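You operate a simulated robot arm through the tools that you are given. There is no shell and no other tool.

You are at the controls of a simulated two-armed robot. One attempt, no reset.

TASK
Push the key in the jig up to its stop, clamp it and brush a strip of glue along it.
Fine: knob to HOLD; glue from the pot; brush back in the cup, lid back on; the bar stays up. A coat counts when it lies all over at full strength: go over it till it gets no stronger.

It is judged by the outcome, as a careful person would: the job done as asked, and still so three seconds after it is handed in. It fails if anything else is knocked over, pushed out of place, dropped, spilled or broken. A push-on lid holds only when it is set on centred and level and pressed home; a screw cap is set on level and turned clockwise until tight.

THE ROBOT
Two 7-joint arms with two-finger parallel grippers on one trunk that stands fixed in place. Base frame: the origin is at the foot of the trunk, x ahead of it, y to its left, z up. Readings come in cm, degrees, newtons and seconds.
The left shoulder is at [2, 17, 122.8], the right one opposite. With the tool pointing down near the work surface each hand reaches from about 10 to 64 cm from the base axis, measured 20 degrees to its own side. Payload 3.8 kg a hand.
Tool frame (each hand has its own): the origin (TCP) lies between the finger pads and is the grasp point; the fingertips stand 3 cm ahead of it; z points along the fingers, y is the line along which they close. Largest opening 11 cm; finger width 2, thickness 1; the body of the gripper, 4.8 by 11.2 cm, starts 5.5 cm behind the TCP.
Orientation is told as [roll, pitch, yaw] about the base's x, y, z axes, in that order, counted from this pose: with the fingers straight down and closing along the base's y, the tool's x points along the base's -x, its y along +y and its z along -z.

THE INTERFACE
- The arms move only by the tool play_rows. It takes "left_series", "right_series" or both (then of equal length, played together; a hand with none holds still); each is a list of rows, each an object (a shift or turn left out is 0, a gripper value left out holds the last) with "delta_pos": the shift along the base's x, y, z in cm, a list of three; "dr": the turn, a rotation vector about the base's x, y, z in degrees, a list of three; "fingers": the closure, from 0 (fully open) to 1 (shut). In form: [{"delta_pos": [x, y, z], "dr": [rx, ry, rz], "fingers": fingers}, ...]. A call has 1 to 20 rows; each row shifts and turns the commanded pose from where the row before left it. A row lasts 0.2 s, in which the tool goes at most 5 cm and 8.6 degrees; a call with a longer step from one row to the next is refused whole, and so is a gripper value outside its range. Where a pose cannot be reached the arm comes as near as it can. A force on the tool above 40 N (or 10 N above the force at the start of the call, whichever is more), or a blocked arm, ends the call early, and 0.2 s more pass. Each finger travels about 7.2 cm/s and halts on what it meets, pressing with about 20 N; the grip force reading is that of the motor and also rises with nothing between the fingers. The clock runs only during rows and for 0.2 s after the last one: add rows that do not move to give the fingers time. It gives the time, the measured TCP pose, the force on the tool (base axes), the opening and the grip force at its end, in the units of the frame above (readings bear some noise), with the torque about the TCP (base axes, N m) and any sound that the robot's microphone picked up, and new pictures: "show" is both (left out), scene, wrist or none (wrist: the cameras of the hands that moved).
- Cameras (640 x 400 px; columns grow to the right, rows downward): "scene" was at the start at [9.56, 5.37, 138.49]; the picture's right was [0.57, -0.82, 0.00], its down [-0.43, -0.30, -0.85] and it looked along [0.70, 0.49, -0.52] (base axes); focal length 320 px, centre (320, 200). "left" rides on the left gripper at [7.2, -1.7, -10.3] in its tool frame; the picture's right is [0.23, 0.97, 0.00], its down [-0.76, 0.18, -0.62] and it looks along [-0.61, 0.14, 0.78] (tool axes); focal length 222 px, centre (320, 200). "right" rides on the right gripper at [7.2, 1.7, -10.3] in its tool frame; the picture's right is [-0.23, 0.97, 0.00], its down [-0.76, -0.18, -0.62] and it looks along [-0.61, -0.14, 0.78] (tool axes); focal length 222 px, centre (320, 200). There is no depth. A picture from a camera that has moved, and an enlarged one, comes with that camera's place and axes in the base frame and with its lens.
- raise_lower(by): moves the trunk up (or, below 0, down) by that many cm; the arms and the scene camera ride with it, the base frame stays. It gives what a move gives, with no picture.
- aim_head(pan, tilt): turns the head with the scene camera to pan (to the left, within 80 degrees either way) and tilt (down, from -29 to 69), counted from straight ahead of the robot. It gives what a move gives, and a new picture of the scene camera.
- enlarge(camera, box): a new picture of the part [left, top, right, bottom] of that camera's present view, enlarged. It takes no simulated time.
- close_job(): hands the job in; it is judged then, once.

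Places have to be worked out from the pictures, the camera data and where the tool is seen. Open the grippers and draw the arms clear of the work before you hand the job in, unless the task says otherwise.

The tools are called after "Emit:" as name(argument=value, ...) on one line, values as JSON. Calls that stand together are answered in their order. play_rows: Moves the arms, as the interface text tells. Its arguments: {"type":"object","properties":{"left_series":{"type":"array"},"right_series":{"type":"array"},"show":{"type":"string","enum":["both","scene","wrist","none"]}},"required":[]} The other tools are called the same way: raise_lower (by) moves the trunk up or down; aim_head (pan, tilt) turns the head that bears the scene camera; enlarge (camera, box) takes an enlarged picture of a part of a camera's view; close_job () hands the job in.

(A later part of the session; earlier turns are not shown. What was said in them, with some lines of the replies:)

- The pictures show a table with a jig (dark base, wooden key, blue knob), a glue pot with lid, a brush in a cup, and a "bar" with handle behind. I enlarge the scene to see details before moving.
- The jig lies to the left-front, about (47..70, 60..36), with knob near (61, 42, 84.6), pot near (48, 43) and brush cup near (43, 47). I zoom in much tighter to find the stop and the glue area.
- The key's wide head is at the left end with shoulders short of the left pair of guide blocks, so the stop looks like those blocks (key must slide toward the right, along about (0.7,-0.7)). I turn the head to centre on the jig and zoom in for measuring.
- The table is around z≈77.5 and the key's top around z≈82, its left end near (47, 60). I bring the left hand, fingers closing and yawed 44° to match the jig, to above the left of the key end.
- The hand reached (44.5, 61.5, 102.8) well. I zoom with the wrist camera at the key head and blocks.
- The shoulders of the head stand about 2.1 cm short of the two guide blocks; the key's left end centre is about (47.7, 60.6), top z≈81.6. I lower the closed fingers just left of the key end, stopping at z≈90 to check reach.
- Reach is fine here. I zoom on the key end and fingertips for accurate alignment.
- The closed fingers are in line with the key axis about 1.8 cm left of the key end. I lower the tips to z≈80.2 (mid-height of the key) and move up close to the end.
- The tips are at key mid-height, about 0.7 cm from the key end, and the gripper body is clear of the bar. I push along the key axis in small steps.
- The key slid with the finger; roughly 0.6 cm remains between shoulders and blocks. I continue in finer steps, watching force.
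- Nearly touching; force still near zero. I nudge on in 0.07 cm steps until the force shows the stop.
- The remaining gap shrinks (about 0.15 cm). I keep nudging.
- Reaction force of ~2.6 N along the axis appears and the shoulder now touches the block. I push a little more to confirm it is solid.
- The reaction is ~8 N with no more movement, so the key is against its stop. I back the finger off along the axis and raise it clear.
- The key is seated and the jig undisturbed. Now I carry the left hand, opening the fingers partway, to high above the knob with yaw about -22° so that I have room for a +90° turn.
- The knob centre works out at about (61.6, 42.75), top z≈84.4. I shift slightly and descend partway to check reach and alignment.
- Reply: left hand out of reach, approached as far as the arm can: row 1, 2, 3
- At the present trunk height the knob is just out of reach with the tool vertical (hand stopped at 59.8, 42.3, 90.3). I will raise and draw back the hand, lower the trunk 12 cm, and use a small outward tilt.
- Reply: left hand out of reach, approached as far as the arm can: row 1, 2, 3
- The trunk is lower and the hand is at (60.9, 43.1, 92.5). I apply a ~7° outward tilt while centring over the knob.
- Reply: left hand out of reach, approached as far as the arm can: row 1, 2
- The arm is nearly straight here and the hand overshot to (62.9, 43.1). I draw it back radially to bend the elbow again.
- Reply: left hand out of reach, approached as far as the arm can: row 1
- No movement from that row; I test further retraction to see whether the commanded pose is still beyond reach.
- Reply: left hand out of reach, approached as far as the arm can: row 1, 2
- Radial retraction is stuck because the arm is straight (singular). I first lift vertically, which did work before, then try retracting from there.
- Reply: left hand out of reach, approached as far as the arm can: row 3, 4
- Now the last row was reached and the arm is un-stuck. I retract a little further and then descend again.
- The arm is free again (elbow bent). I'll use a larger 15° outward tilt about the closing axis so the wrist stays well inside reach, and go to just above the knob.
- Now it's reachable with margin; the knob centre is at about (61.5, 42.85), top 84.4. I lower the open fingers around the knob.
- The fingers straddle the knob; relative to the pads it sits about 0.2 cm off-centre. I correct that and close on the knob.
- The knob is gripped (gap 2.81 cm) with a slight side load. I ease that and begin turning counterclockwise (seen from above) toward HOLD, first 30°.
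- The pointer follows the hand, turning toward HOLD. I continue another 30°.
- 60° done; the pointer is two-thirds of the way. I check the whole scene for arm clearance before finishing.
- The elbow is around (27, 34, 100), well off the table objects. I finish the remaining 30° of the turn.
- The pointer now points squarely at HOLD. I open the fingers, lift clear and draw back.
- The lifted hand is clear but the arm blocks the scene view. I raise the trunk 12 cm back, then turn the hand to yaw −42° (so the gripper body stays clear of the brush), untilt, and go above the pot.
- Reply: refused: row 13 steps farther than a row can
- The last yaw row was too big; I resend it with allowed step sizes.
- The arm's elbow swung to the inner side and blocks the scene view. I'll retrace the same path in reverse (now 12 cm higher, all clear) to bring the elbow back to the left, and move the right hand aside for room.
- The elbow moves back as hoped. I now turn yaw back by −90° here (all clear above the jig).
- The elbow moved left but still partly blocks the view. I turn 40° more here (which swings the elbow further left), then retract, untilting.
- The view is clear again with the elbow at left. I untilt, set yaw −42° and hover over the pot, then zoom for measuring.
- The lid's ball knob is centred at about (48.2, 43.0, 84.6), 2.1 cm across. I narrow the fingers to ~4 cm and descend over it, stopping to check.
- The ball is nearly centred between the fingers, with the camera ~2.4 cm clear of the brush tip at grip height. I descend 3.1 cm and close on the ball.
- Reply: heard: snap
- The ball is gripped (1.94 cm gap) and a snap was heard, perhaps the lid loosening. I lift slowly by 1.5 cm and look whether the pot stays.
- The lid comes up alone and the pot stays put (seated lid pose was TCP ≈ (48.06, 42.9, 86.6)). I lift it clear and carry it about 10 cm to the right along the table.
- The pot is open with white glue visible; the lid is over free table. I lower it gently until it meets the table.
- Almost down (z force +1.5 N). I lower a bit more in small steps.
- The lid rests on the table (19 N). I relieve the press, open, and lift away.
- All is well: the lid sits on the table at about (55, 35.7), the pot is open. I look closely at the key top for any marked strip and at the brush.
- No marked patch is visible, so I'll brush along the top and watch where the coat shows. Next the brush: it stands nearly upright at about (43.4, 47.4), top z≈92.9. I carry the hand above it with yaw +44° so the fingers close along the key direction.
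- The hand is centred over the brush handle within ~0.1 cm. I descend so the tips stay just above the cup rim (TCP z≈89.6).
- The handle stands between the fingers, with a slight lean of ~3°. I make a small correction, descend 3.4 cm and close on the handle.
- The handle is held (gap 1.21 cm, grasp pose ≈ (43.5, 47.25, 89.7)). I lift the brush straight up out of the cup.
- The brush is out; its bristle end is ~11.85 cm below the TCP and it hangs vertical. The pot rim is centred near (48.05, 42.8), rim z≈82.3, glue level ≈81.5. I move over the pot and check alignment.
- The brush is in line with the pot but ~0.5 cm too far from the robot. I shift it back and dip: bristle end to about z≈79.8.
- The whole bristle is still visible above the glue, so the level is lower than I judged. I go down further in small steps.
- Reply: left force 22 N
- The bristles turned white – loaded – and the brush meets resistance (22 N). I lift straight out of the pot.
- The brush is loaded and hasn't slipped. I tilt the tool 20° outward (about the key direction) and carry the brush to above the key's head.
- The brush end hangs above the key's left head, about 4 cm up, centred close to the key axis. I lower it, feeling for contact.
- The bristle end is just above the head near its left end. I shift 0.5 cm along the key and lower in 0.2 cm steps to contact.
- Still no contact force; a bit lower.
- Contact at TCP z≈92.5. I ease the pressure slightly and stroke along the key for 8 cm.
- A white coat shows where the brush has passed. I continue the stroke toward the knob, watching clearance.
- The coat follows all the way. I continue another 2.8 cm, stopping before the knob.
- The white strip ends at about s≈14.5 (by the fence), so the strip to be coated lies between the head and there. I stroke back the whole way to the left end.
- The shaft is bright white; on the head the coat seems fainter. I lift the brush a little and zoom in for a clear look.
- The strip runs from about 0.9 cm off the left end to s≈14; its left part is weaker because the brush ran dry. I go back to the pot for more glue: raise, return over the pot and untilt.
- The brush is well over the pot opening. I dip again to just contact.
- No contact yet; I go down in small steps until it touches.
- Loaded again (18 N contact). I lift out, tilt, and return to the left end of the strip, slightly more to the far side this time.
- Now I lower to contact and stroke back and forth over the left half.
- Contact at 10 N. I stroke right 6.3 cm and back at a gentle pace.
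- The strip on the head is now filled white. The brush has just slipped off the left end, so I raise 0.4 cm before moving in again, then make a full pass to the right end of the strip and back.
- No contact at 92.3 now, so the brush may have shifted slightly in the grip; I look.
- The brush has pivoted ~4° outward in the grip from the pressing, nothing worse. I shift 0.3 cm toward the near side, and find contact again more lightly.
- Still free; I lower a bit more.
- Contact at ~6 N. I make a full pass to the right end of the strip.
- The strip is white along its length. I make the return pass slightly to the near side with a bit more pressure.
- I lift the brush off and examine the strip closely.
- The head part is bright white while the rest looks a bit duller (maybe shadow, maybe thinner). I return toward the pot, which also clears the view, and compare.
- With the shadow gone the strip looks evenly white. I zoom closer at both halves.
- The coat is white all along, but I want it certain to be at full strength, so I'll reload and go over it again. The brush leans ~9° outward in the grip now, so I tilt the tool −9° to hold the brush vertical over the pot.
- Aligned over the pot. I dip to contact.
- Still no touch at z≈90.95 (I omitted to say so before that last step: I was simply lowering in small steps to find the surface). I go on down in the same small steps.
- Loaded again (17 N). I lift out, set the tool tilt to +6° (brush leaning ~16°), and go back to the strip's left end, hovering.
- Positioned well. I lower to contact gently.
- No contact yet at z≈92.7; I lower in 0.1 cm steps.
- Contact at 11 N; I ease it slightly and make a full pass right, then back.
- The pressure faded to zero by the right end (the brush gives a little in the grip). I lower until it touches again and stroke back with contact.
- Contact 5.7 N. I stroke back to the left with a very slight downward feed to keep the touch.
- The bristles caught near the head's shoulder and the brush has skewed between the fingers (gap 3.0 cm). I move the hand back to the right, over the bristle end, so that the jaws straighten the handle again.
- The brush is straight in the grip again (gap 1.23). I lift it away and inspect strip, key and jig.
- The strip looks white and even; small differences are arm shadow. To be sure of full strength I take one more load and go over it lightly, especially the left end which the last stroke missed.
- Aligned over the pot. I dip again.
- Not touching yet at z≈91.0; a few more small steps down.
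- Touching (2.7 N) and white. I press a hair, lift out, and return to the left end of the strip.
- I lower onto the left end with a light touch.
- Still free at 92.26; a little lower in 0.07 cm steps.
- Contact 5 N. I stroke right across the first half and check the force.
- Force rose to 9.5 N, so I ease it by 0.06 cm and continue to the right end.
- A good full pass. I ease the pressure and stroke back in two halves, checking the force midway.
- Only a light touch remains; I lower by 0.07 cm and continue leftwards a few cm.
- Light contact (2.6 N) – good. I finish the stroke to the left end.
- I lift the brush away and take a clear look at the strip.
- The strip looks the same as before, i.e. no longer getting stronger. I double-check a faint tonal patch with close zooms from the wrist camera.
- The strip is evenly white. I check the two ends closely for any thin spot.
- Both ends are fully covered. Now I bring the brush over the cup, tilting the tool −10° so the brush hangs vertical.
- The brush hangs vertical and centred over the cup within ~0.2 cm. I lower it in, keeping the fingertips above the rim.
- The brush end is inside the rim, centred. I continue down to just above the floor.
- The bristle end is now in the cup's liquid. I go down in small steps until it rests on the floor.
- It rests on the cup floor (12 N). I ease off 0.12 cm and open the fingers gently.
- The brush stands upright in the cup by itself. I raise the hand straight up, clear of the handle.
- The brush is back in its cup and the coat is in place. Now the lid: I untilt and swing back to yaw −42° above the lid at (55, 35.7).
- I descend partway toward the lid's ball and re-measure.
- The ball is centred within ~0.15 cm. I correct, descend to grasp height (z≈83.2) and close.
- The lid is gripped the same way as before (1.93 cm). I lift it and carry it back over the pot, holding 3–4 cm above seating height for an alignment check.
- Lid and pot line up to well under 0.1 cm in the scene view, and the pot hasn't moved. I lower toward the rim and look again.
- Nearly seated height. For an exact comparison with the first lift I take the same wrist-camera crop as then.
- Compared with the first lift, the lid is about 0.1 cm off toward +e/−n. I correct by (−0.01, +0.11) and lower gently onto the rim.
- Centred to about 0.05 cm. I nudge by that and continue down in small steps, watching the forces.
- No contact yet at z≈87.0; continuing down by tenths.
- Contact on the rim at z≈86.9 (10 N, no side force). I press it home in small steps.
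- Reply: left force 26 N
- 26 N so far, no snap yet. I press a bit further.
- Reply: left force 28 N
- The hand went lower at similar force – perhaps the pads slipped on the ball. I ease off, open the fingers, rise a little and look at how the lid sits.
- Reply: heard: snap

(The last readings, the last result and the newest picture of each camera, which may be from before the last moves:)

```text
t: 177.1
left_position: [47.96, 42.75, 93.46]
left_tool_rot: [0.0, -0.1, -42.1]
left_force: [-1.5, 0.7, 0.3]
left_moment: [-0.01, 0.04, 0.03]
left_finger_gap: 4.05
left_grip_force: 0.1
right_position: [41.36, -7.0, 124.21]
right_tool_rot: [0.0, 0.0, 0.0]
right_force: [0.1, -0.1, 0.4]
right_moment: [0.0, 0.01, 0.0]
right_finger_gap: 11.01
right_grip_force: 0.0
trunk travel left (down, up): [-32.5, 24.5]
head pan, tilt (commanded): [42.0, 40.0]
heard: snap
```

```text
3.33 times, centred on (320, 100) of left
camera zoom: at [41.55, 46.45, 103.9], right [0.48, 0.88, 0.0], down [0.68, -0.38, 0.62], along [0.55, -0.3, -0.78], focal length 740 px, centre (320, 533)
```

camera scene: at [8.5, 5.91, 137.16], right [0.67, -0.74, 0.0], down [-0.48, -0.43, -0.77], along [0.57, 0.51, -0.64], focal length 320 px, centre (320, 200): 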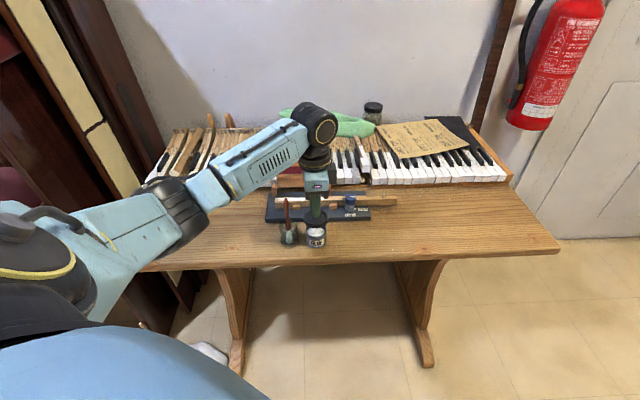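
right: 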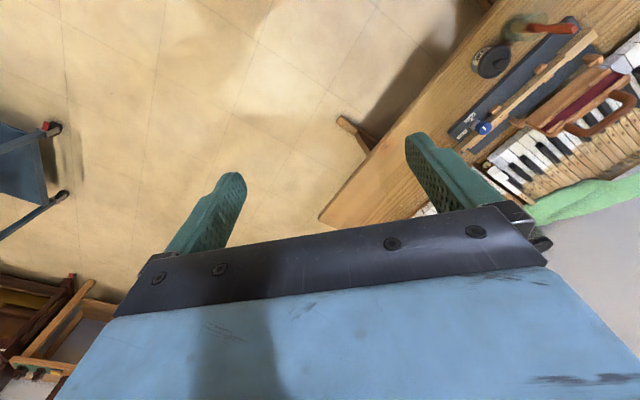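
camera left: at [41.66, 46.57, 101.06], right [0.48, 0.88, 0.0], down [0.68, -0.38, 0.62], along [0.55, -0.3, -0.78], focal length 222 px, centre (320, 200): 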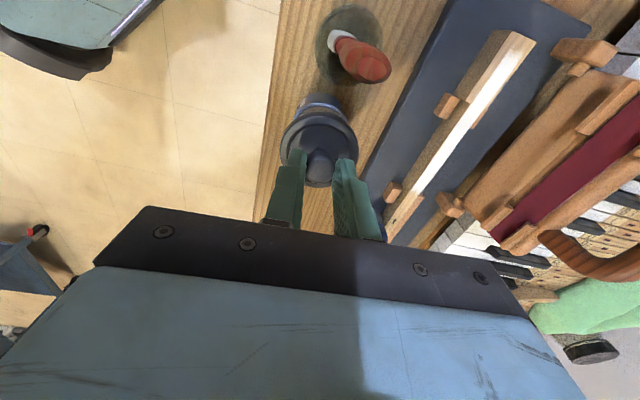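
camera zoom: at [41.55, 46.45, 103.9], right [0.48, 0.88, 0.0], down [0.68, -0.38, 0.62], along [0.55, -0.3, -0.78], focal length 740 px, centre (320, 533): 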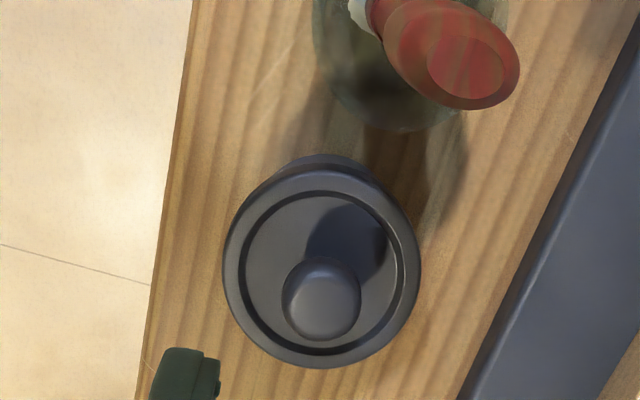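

A snap was heard as I let go. I zoom in closely to judge whether the lid is level and fully home.

Emit:
enlarge(camera="scene", box=[300, 212, 332, 240])

Emit:
enlarge(camera="scene", box=[260, 190, 350, 250])

Emit:
enlarge(camera="right", box=[520, 0, 640, 80])

```text
14.29 times, centred on (316, 226) of scene
camera zoom: at [8.52, 5.91, 137.16], right [0.67, -0.74, 0.0], down [-0.48, -0.43, -0.77], along [0.57, 0.51, -0.64], focal length 4566 px, centre (377, -171)
```

zoom: 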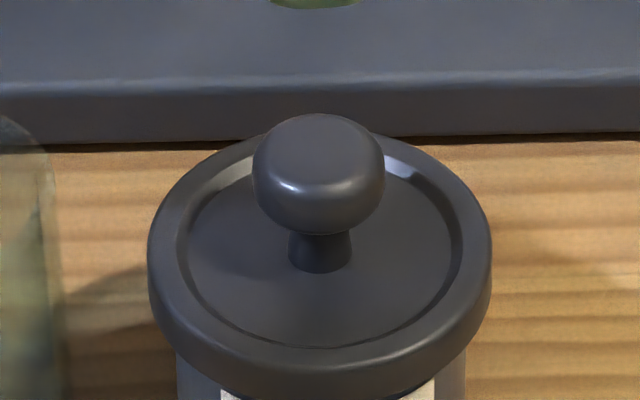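

```text
6.67 times, centred on (305, 220) of scene
camera zoom: at [8.52, 5.91, 137.16], right [0.67, -0.74, 0.0], down [-0.48, -0.43, -0.77], along [0.57, 0.51, -0.64], focal length 2131 px, centre (420, 67)
```

zoom: 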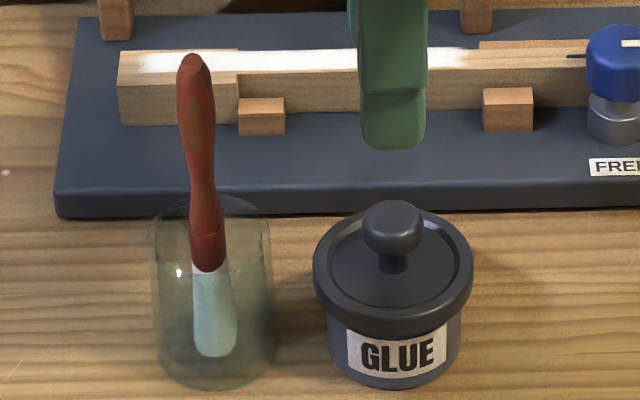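

```text
5.00 times, centred on (580, 40) of right
camera zoom: at [33.94, -5.41, 134.47], right [0.23, 0.97, 0.0], down [0.76, -0.18, 0.62], along [0.61, -0.14, -0.78], focal length 1111 px, centre (-980, 1000)
```

zoom: 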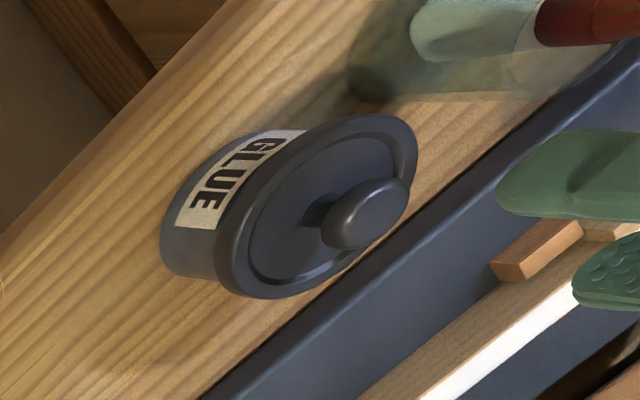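

The lid sits level and centred exactly where it was originally, with the snap suggesting it caught. To be sure it is home I press on the ball's top with closed fingers.

Emit:
play_rows(left_series=[{"delta_pos": [0, 0, 0], "fingers": 1}, {"delta_pos": [0, 0, 0]}, {"delta_pos": [0, 0, -2]}, {"delta_pos": [0, 0, -1.6]}, {"delta_pos": [0, 0, -0.6]}, {"delta_pos": [0, 0, 0]}], show="none")

Emit:
enlarge(camera="scene", box=[270, 190, 340, 250])

Emit:
enlarge(camera="left", box=[240, 60, 400, 180])

```text
t: 178.5
left_position: [48.03, 42.88, 89.46]
left_tool_rot: [0.0, 0.0, -42.2]
left_force: [-0.7, 0.9, -0.3]
left_moment: [-0.01, 0.0, 0.0]
left_finger_gap: 0.0
left_grip_force: 19.6
right_position: [41.2, -6.83, 124.28]
right_tool_rot: [0.1, 0.0, 0.0]
right_force: [0.3, 0.2, 0.2]
right_moment: [-0.01, -0.01, 0.0]
right_finger_gap: 10.99
right_grip_force: 0.1
trunk travel left (down, up): [-32.5, 24.5]
head pan, tilt (commanded): [42.0, 40.0]
```

```text
6.67 times, centred on (305, 220) of scene
camera zoom: at [8.51, 5.9, 137.16], right [0.67, -0.74, 0.0], down [-0.48, -0.43, -0.77], along [0.57, 0.51, -0.64], focal length 2131 px, centre (420, 67)
```

zoom: 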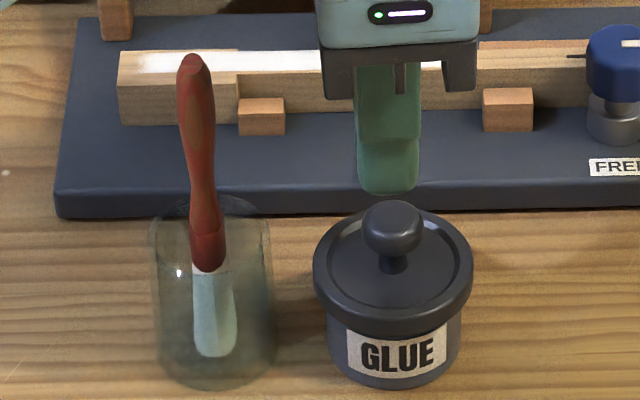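

```text
3.33 times, centred on (320, 120) of left
camera zoom: at [41.63, 46.52, 99.79], right [0.48, 0.88, 0.0], down [0.68, -0.38, 0.62], along [0.55, -0.3, -0.78], focal length 740 px, centre (320, 467)
```

zoom: 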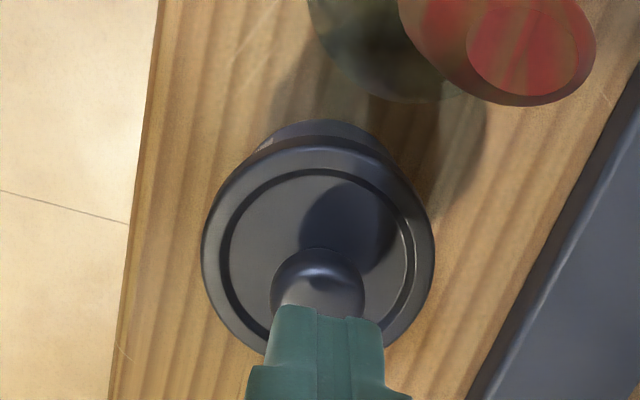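

The closed fingertips are right over the ball. I press down until ~30 N.

Emit:
play_rows(left_series=[{"delta_pos": [0, 0, -0.3]}, {"delta_pos": [0, 0, -0.3]}, {"delta_pos": [0, 0, -0.15]}, {"delta_pos": [0, 0, -0.1]}, {"delta_pos": [0, 0, 0]}], show="none")

```text
t: 179.7
left_position: [48.02, 42.98, 88.44]
left_tool_rot: [0.1, 0.0, -42.1]
left_force: [-0.5, 1.0, -0.7]
left_moment: [-0.01, 0.0, -0.01]
left_finger_gap: 0.0
left_grip_force: 19.9
right_position: [41.16, -6.94, 124.22]
right_tool_rot: [0.0, -0.1, -0.1]
right_force: [0.5, 0.6, 0.2]
right_moment: [0.01, -0.01, -0.01]
right_finger_gap: 11.0
right_grip_force: 0.0
trunk travel left (down, up): [-32.5, 24.5]
head pan, tilt (commanded): [42.0, 40.0]
```

No touch yet at z≈88.4; I continue down in tenths.

Emit:
play_rows(left_series=[{"delta_pos": [0, 0, -0.15]}, {"delta_pos": [0, 0, -0.1]}, {"delta_pos": [0, 0, -0.1]}, {"delta_pos": [0, 0, 0]}], show="none")

```text
t: 180.7
left_position: [48.03, 42.82, 88.32]
left_tool_rot: [0.0, 0.0, -42.2]
left_force: [-0.2, -0.3, 0.0]
left_moment: [-0.02, 0.03, 0.0]
left_finger_gap: 0.02
left_grip_force: 20.5
right_position: [41.32, -6.87, 124.17]
right_tool_rot: [0.0, 0.1, -0.2]
right_force: [0.3, -0.1, 0.1]
right_moment: [0.02, -0.02, 0.0]
right_finger_gap: 11.01
right_grip_force: 0.1
trunk travel left (down, up): [-32.5, 24.5]
head pan, tilt (commanded): [42.0, 40.0]
```

Still free at about 88.3; further down.

Emit:
play_rows(left_series=[{"delta_pos": [0, 0, -0.15]}, {"delta_pos": [0, 0, -0.15]}, {"delta_pos": [0, 0, -0.1]}, {"delta_pos": [0, 0, 0]}], show="none")

Emit:
enlarge(camera="scene", box=[270, 190, 340, 250])

```text
t: 181.7
left_position: [48.13, 42.93, 87.7]
left_tool_rot: [0.0, 0.0, -42.1]
left_force: [0.5, -0.6, -0.4]
left_moment: [0.0, -0.02, 0.01]
left_finger_gap: 0.02
left_grip_force: 19.7
right_position: [41.2, -7.03, 124.21]
right_tool_rot: [0.0, 0.0, 0.0]
right_force: [0.0, -0.6, -0.2]
right_moment: [-0.03, -0.01, 0.02]
right_finger_gap: 10.98
right_grip_force: 0.1
trunk travel left (down, up): [-32.5, 24.5]
head pan, tilt (commanded): [42.0, 40.0]
```

```text
6.67 times, centred on (305, 220) of scene
camera zoom: at [8.52, 5.9, 137.16], right [0.67, -0.74, 0.0], down [-0.48, -0.43, -0.77], along [0.57, 0.51, -0.64], focal length 2131 px, centre (420, 67)
```

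zoom: 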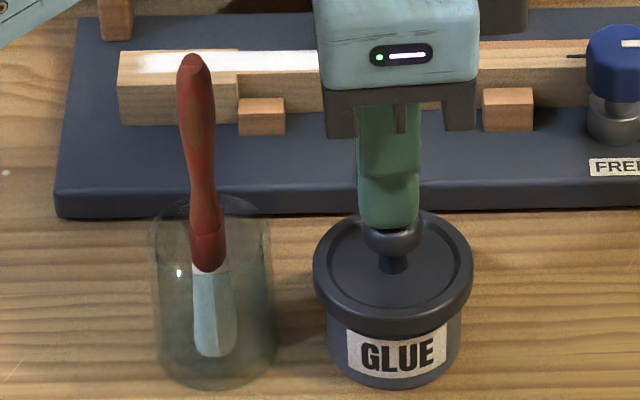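

The tips are at the ball's top now; a bit more.

Emit:
play_rows(left_series=[{"delta_pos": [0, 0, -0.1]}, {"delta_pos": [0, 0, -0.1]}, {"delta_pos": [0, 0, -0.1]}, {"delta_pos": [0, 0, 0]}], show="none")

```text
t: 182.7
left_position: [48.02, 42.95, 87.69]
left_tool_rot: [0.2, -0.1, -42.0]
left_force: [-0.1, 1.6, 4.4]
left_moment: [0.0, -0.03, -0.04]
left_finger_gap: 0.0
left_grip_force: 19.6
right_position: [41.23, -6.91, 124.18]
right_tool_rot: [0.1, 0.1, 0.0]
right_force: [0.5, -0.2, 0.3]
right_moment: [-0.03, 0.0, -0.03]
right_finger_gap: 11.01
right_grip_force: 0.1
trunk travel left (down, up): [-32.5, 24.5]
head pan, tilt (commanded): [42.0, 40.0]
```

Contact (4 N). I press on to about 30 N.

Emit:
play_rows(left_series=[{"delta_pos": [0, 0, -0.1]}, {"delta_pos": [0, 0, -0.1]}, {"delta_pos": [0, 0, -0.05]}, {"delta_pos": [0, 0, 0]}], show="none")

```text
t: 183.7
left_position: [47.97, 42.82, 87.5]
left_tool_rot: [0.4, -0.2, -42.0]
left_force: [-0.2, 3.3, 21.5]
left_moment: [0.09, -0.04, -0.01]
left_finger_gap: 0.01
left_grip_force: 20.2
right_position: [41.1, -6.95, 124.21]
right_tool_rot: [0.1, -0.1, 0.1]
right_force: [0.5, 1.2, -0.2]
right_moment: [0.01, 0.0, 0.0]
right_finger_gap: 10.98
right_grip_force: 0.0
trunk travel left (down, up): [-32.5, 24.5]
head pan, tilt (commanded): [42.0, 40.0]
```

Emit:
play_rows(left_series=[{"delta_pos": [0, 0, -0.1]}, {"delta_pos": [0, 0, -0.05]}, {"delta_pos": [0, 0, 0]}], show="none")

Emit:
enlarge(camera="scene", box=[270, 190, 340, 250])

```text
t: 184.5
left_position: [48.13, 42.94, 87.46]
left_tool_rot: [0.5, -0.3, -42.0]
left_force: [-0.3, 5.8, 36.0]
left_moment: [0.11, -0.02, -0.03]
left_finger_gap: 0.0
left_grip_force: 20.2
right_position: [41.07, -7.13, 124.35]
right_tool_rot: [0.1, -0.1, 0.0]
right_force: [-0.2, -0.8, 0.0]
right_moment: [0.0, -0.02, 0.02]
right_finger_gap: 11.0
right_grip_force: 0.0
trunk travel left (down, up): [-32.5, 24.5]
head pan, tilt (commanded): [42.0, 40.0]
```

```text
6.67 times, centred on (305, 220) of scene
camera zoom: at [8.25, 5.72, 137.2], right [0.67, -0.74, 0.0], down [-0.48, -0.43, -0.77], along [0.57, 0.51, -0.64], focal length 2131 px, centre (420, 67)
```

zoom: 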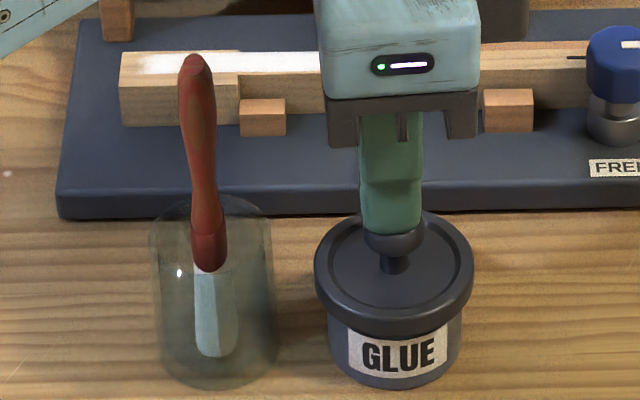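

36 N with no travel and no sound: the lid is hard home. I relieve the pressure and lift straight up, then inspect everything.

Emit:
play_rows(left_series=[{"delta_pos": [0, 0, 0.4]}, {"delta_pos": [0, 0, 1.5]}, {"delta_pos": [0, 0, 3]}, {"delta_pos": [0, 0, 4]}, {"delta_pos": [0, 0, 4]}, {"delta_pos": [0, 0, 4]}, {"delta_pos": [0, 0, 0]}], show="both")

Emit:
enlarge(camera="scene", box=[260, 190, 350, 250])

Emit:
enlarge(camera="left", box=[240, 20, 480, 180])

```text
t: 186.1
left_position: [47.86, 43.11, 104.04]
left_tool_rot: [0.0, 0.0, -42.0]
left_force: [1.1, 0.0, -1.1]
left_moment: [-0.01, 0.01, -0.01]
left_finger_gap: 0.0
left_grip_force: 20.3
right_position: [41.25, -6.96, 124.23]
right_tool_rot: [0.0, -0.1, 0.1]
right_force: [0.2, -0.2, 0.1]
right_moment: [0.0, 0.02, -0.01]
right_finger_gap: 10.99
right_grip_force: 0.0
trunk travel left (down, up): [-32.5, 24.5]
head pan, tilt (commanded): [42.0, 40.0]
camera scene: at [8.55, 5.91, 137.16], right [0.67, -0.74, 0.0], down [-0.48, -0.43, -0.77], along [0.57, 0.51, -0.64], focal length 320 px, centre (320, 200)
camera left: at [41.54, 46.63, 114.31], right [0.48, 0.88, 0.0], down [0.68, -0.38, 0.62], along [0.55, -0.3, -0.78], focal length 222 px, centre (320, 200)
```

scene: 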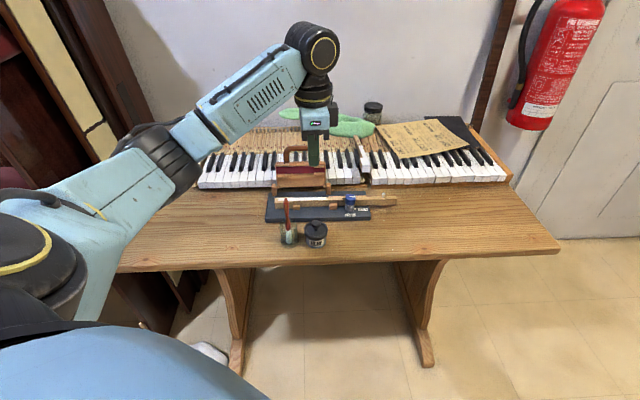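
left: 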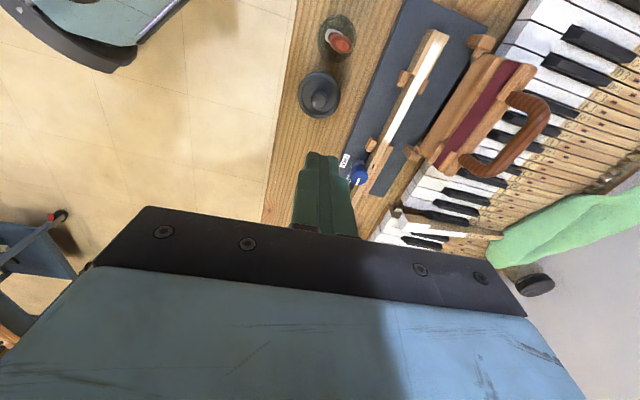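

```text
6.67 times, centred on (305, 220) of scene
camera zoom: at [8.55, 5.91, 137.16], right [0.67, -0.74, 0.0], down [-0.48, -0.43, -0.77], along [0.57, 0.51, -0.64], focal length 2131 px, centre (420, 67)
```

zoom: 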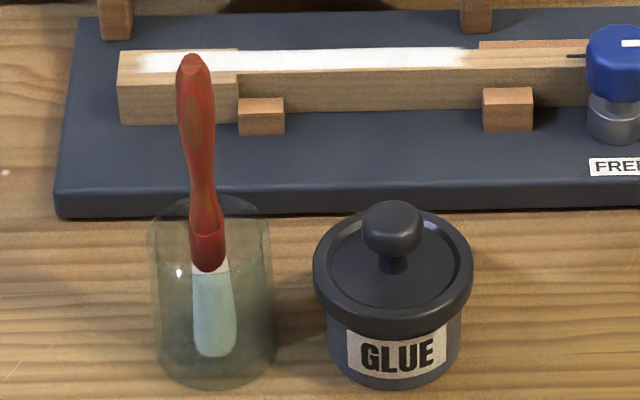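

```text
2.50 times, centred on (360, 100) of left
camera zoom: at [41.54, 46.63, 114.31], right [0.48, 0.88, 0.0], down [0.68, -0.38, 0.62], along [0.55, -0.3, -0.78], focal length 555 px, centre (220, 450)
```

zoom: 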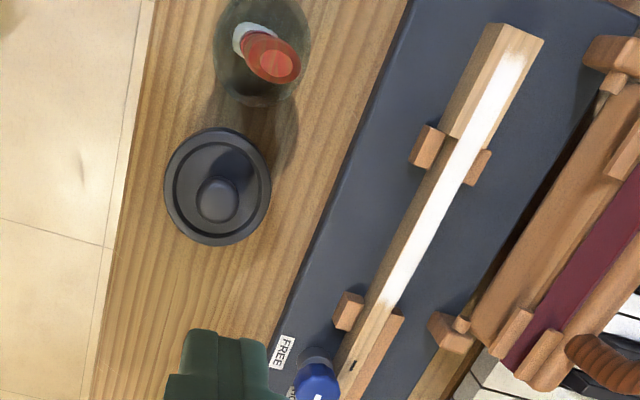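

Everything looks in order. I check the strip, the stop contact and the knob once more at high zoom from the wrist camera.

Emit:
enlarge(camera="left", box=[385, 25, 455, 95])

Emit:
enlarge(camera="left", box=[335, 85, 425, 190])

Emit:
enlarge(camera="scene", box=[320, 185, 400, 225])

```text
5.71 times, centred on (420, 60) of left
camera zoom: at [41.54, 46.63, 114.31], right [0.48, 0.88, 0.0], down [0.68, -0.38, 0.62], along [0.55, -0.3, -0.78], focal length 1269 px, centre (-251, 1000)
```

zoom: 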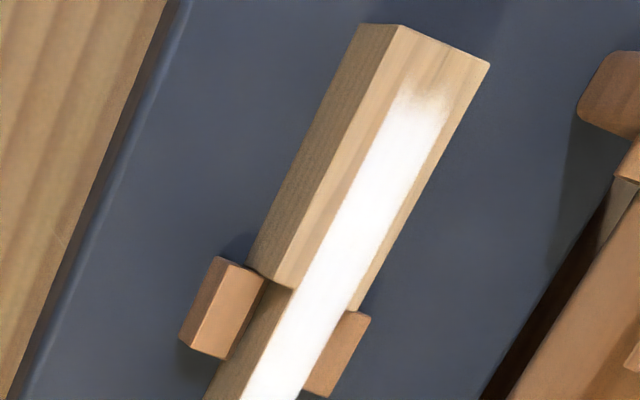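

```text
3.81 times, centred on (380, 138) of left
camera zoom: at [41.54, 46.63, 114.31], right [0.48, 0.88, 0.0], down [0.68, -0.38, 0.62], along [0.55, -0.3, -0.78], focal length 846 px, centre (91, 438)
```

zoom: 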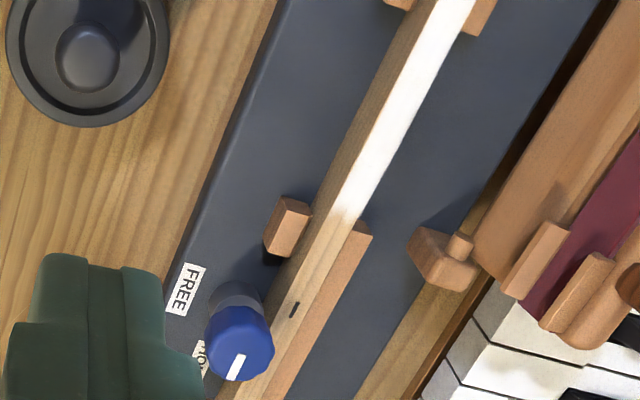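

```text
8.00 times, centred on (360, 205) of scene
camera zoom: at [8.55, 5.91, 137.16], right [0.67, -0.74, 0.0], down [-0.48, -0.43, -0.77], along [0.57, 0.51, -0.64], focal length 2557 px, centre (0, 160)
```

zoom: 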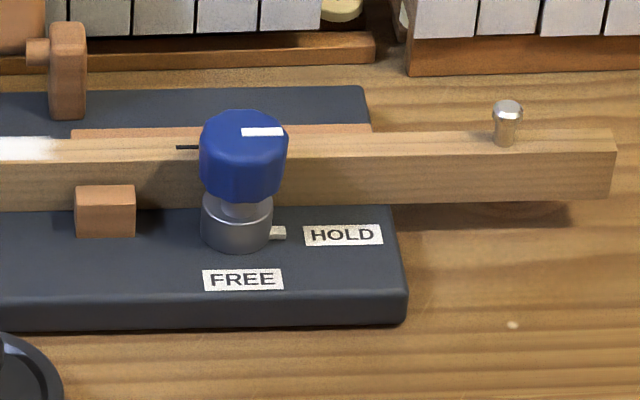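

All is as wanted: key at the stop, knob at HOLD, strip white end to end, brush in cup, lid on, bar up. I open the grippers and draw the left arm back clear of the work.

Emit:
play_rows(left_series=[{"delta_pos": [-1, -0.3, 3]}, {"delta_pos": [-3, -0.5, 2.5], "fingers": 0}, {"delta_pos": [-3, -0.5, 2.5]}, {"delta_pos": [-3, -0.5, 2.5]}, {"delta_pos": [-3, -0.5, 2]}, {"delta_pos": [-3, -0.5, 1]}, {"delta_pos": [0, 0, 0]}, {"delta_pos": [0, 0, 0]}, {"delta_pos": [0, 0, 0]}], show="both")

Emit:
enlarge(camera="scene", box=[240, 130, 400, 250])

```text
t: 188.1
left_position: [32.07, 40.39, 117.38]
left_tool_rot: [-0.1, 0.0, -42.0]
left_force: [0.3, -0.2, 0.1]
left_moment: [0.04, 0.04, -0.02]
left_finger_gap: 10.97
left_grip_force: 0.0
right_position: [41.28, -6.91, 124.2]
right_tool_rot: [0.0, 0.0, 0.0]
right_force: [-0.3, 0.3, 0.7]
right_moment: [0.01, 0.0, 0.03]
right_finger_gap: 11.04
right_grip_force: 0.0
trunk travel left (down, up): [-32.5, 24.5]
head pan, tilt (commanded): [42.0, 40.0]
camera scene: at [8.54, 5.9, 137.16], right [0.67, -0.74, 0.0], down [-0.48, -0.43, -0.77], along [0.57, 0.51, -0.64], focal length 320 px, centre (320, 200)
camera left: at [25.67, 43.92, 127.76], right [0.48, 0.88, 0.0], down [0.68, -0.38, 0.62], along [0.55, -0.3, -0.78], focal length 222 px, centre (320, 200)
```

scene: 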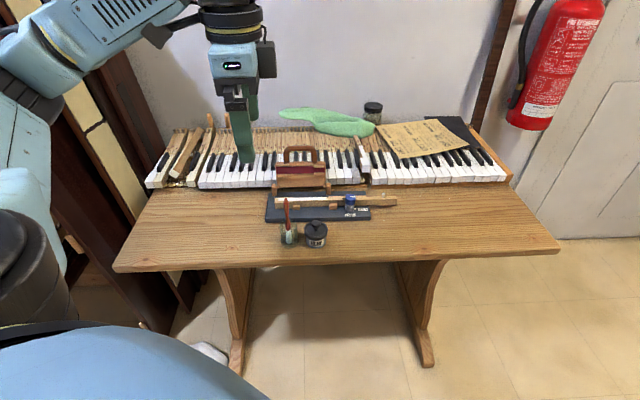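
left: 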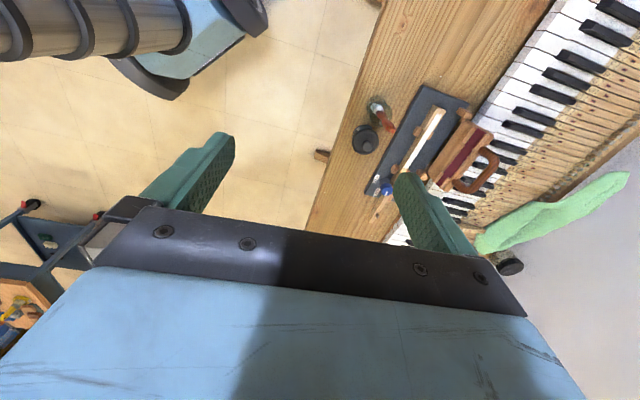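

```text
3.33 times, centred on (320, 190) of scene
camera zoom: at [8.54, 5.9, 137.16], right [0.67, -0.74, 0.0], down [-0.48, -0.43, -0.77], along [0.57, 0.51, -0.64], focal length 1065 px, centre (320, 233)
```

zoom: 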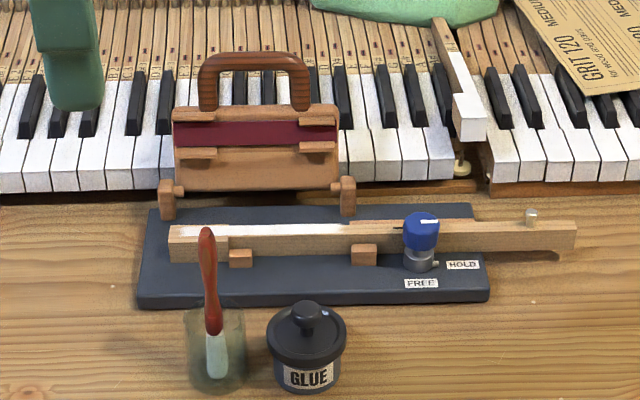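

The arms are clear. One last unshadowed zoom on the strip and the lid before handing in.

Emit:
enlarge(camera="scene", box=[270, 190, 310, 212])

Emit:
enlarge(camera="scene", box=[300, 188, 340, 210])

Emit:
enlarge(camera="scene", box=[296, 212, 336, 250])

```text
16.00 times, centred on (290, 201) of scene
camera zoom: at [8.54, 5.9, 137.16], right [0.67, -0.74, 0.0], down [-0.48, -0.43, -0.77], along [0.57, 0.51, -0.64], focal length 5114 px, centre (800, 184)
```

zoom: 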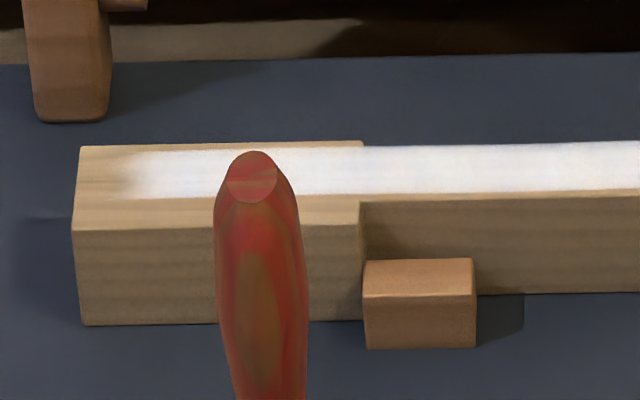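

```text
16.00 times, centred on (320, 199) of scene
camera zoom: at [8.54, 5.9, 137.16], right [0.67, -0.74, 0.0], down [-0.48, -0.43, -0.77], along [0.57, 0.51, -0.64], focal length 5114 px, centre (320, 216)
```

zoom: 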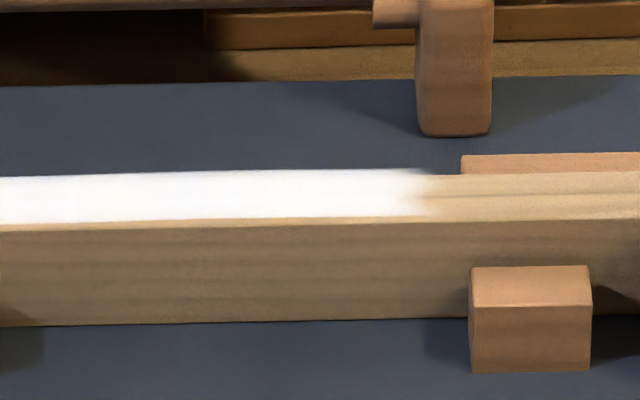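

```text
10.53 times, centred on (316, 231) of scene
camera zoom: at [8.54, 5.9, 137.16], right [0.67, -0.74, 0.0], down [-0.48, -0.43, -0.77], along [0.57, 0.51, -0.64], focal length 3364 px, centre (362, -126)
```

zoom: 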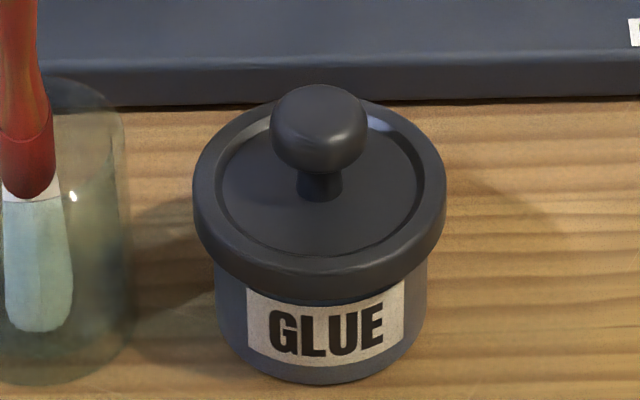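

The key is against its stop, the knob points to HOLD, the strip is evenly white, the lid is level and home, the brush is in the cup, the bar is up and both hands are open and clear. I hand the job in.

Emit:
close_job()

```text
The job is handed in.
```

The job is handed in, and as far as I can see from the last pictures and readings, every part of it is done. I have not been told the verdict.

- **Key:** it is pushed right until the shoulders of its head rest against the two guide blocks. I took those blocks to be the stop. The push met a firm 8 N with no more travel.
- **Clamp:** the knob's pointer is on HOLD.
- **Glue strip:** it runs along the top of the key from about 1 cm off the left end to just before the fence. It took four loads of glue, and the last passes made it no stronger. In the final unshadowed view it is white all along.
- **Brush:** it stands upright in the cup.
- **Lid:** it sits level and centred on the pot. A snap was heard as I let go of it, and pressing on its knob with 36 N then moved it no further. I did not test it by pulling.
- **Bar and the rest:** the bar is still up, and the pictures show nothing else knocked over, moved or spilled. Both grippers are open and the arms are drawn clear.

During one stroke the bristles caught and the brush skewed in the fingers. It straightened when I moved the hand back, and nothing was disturbed.
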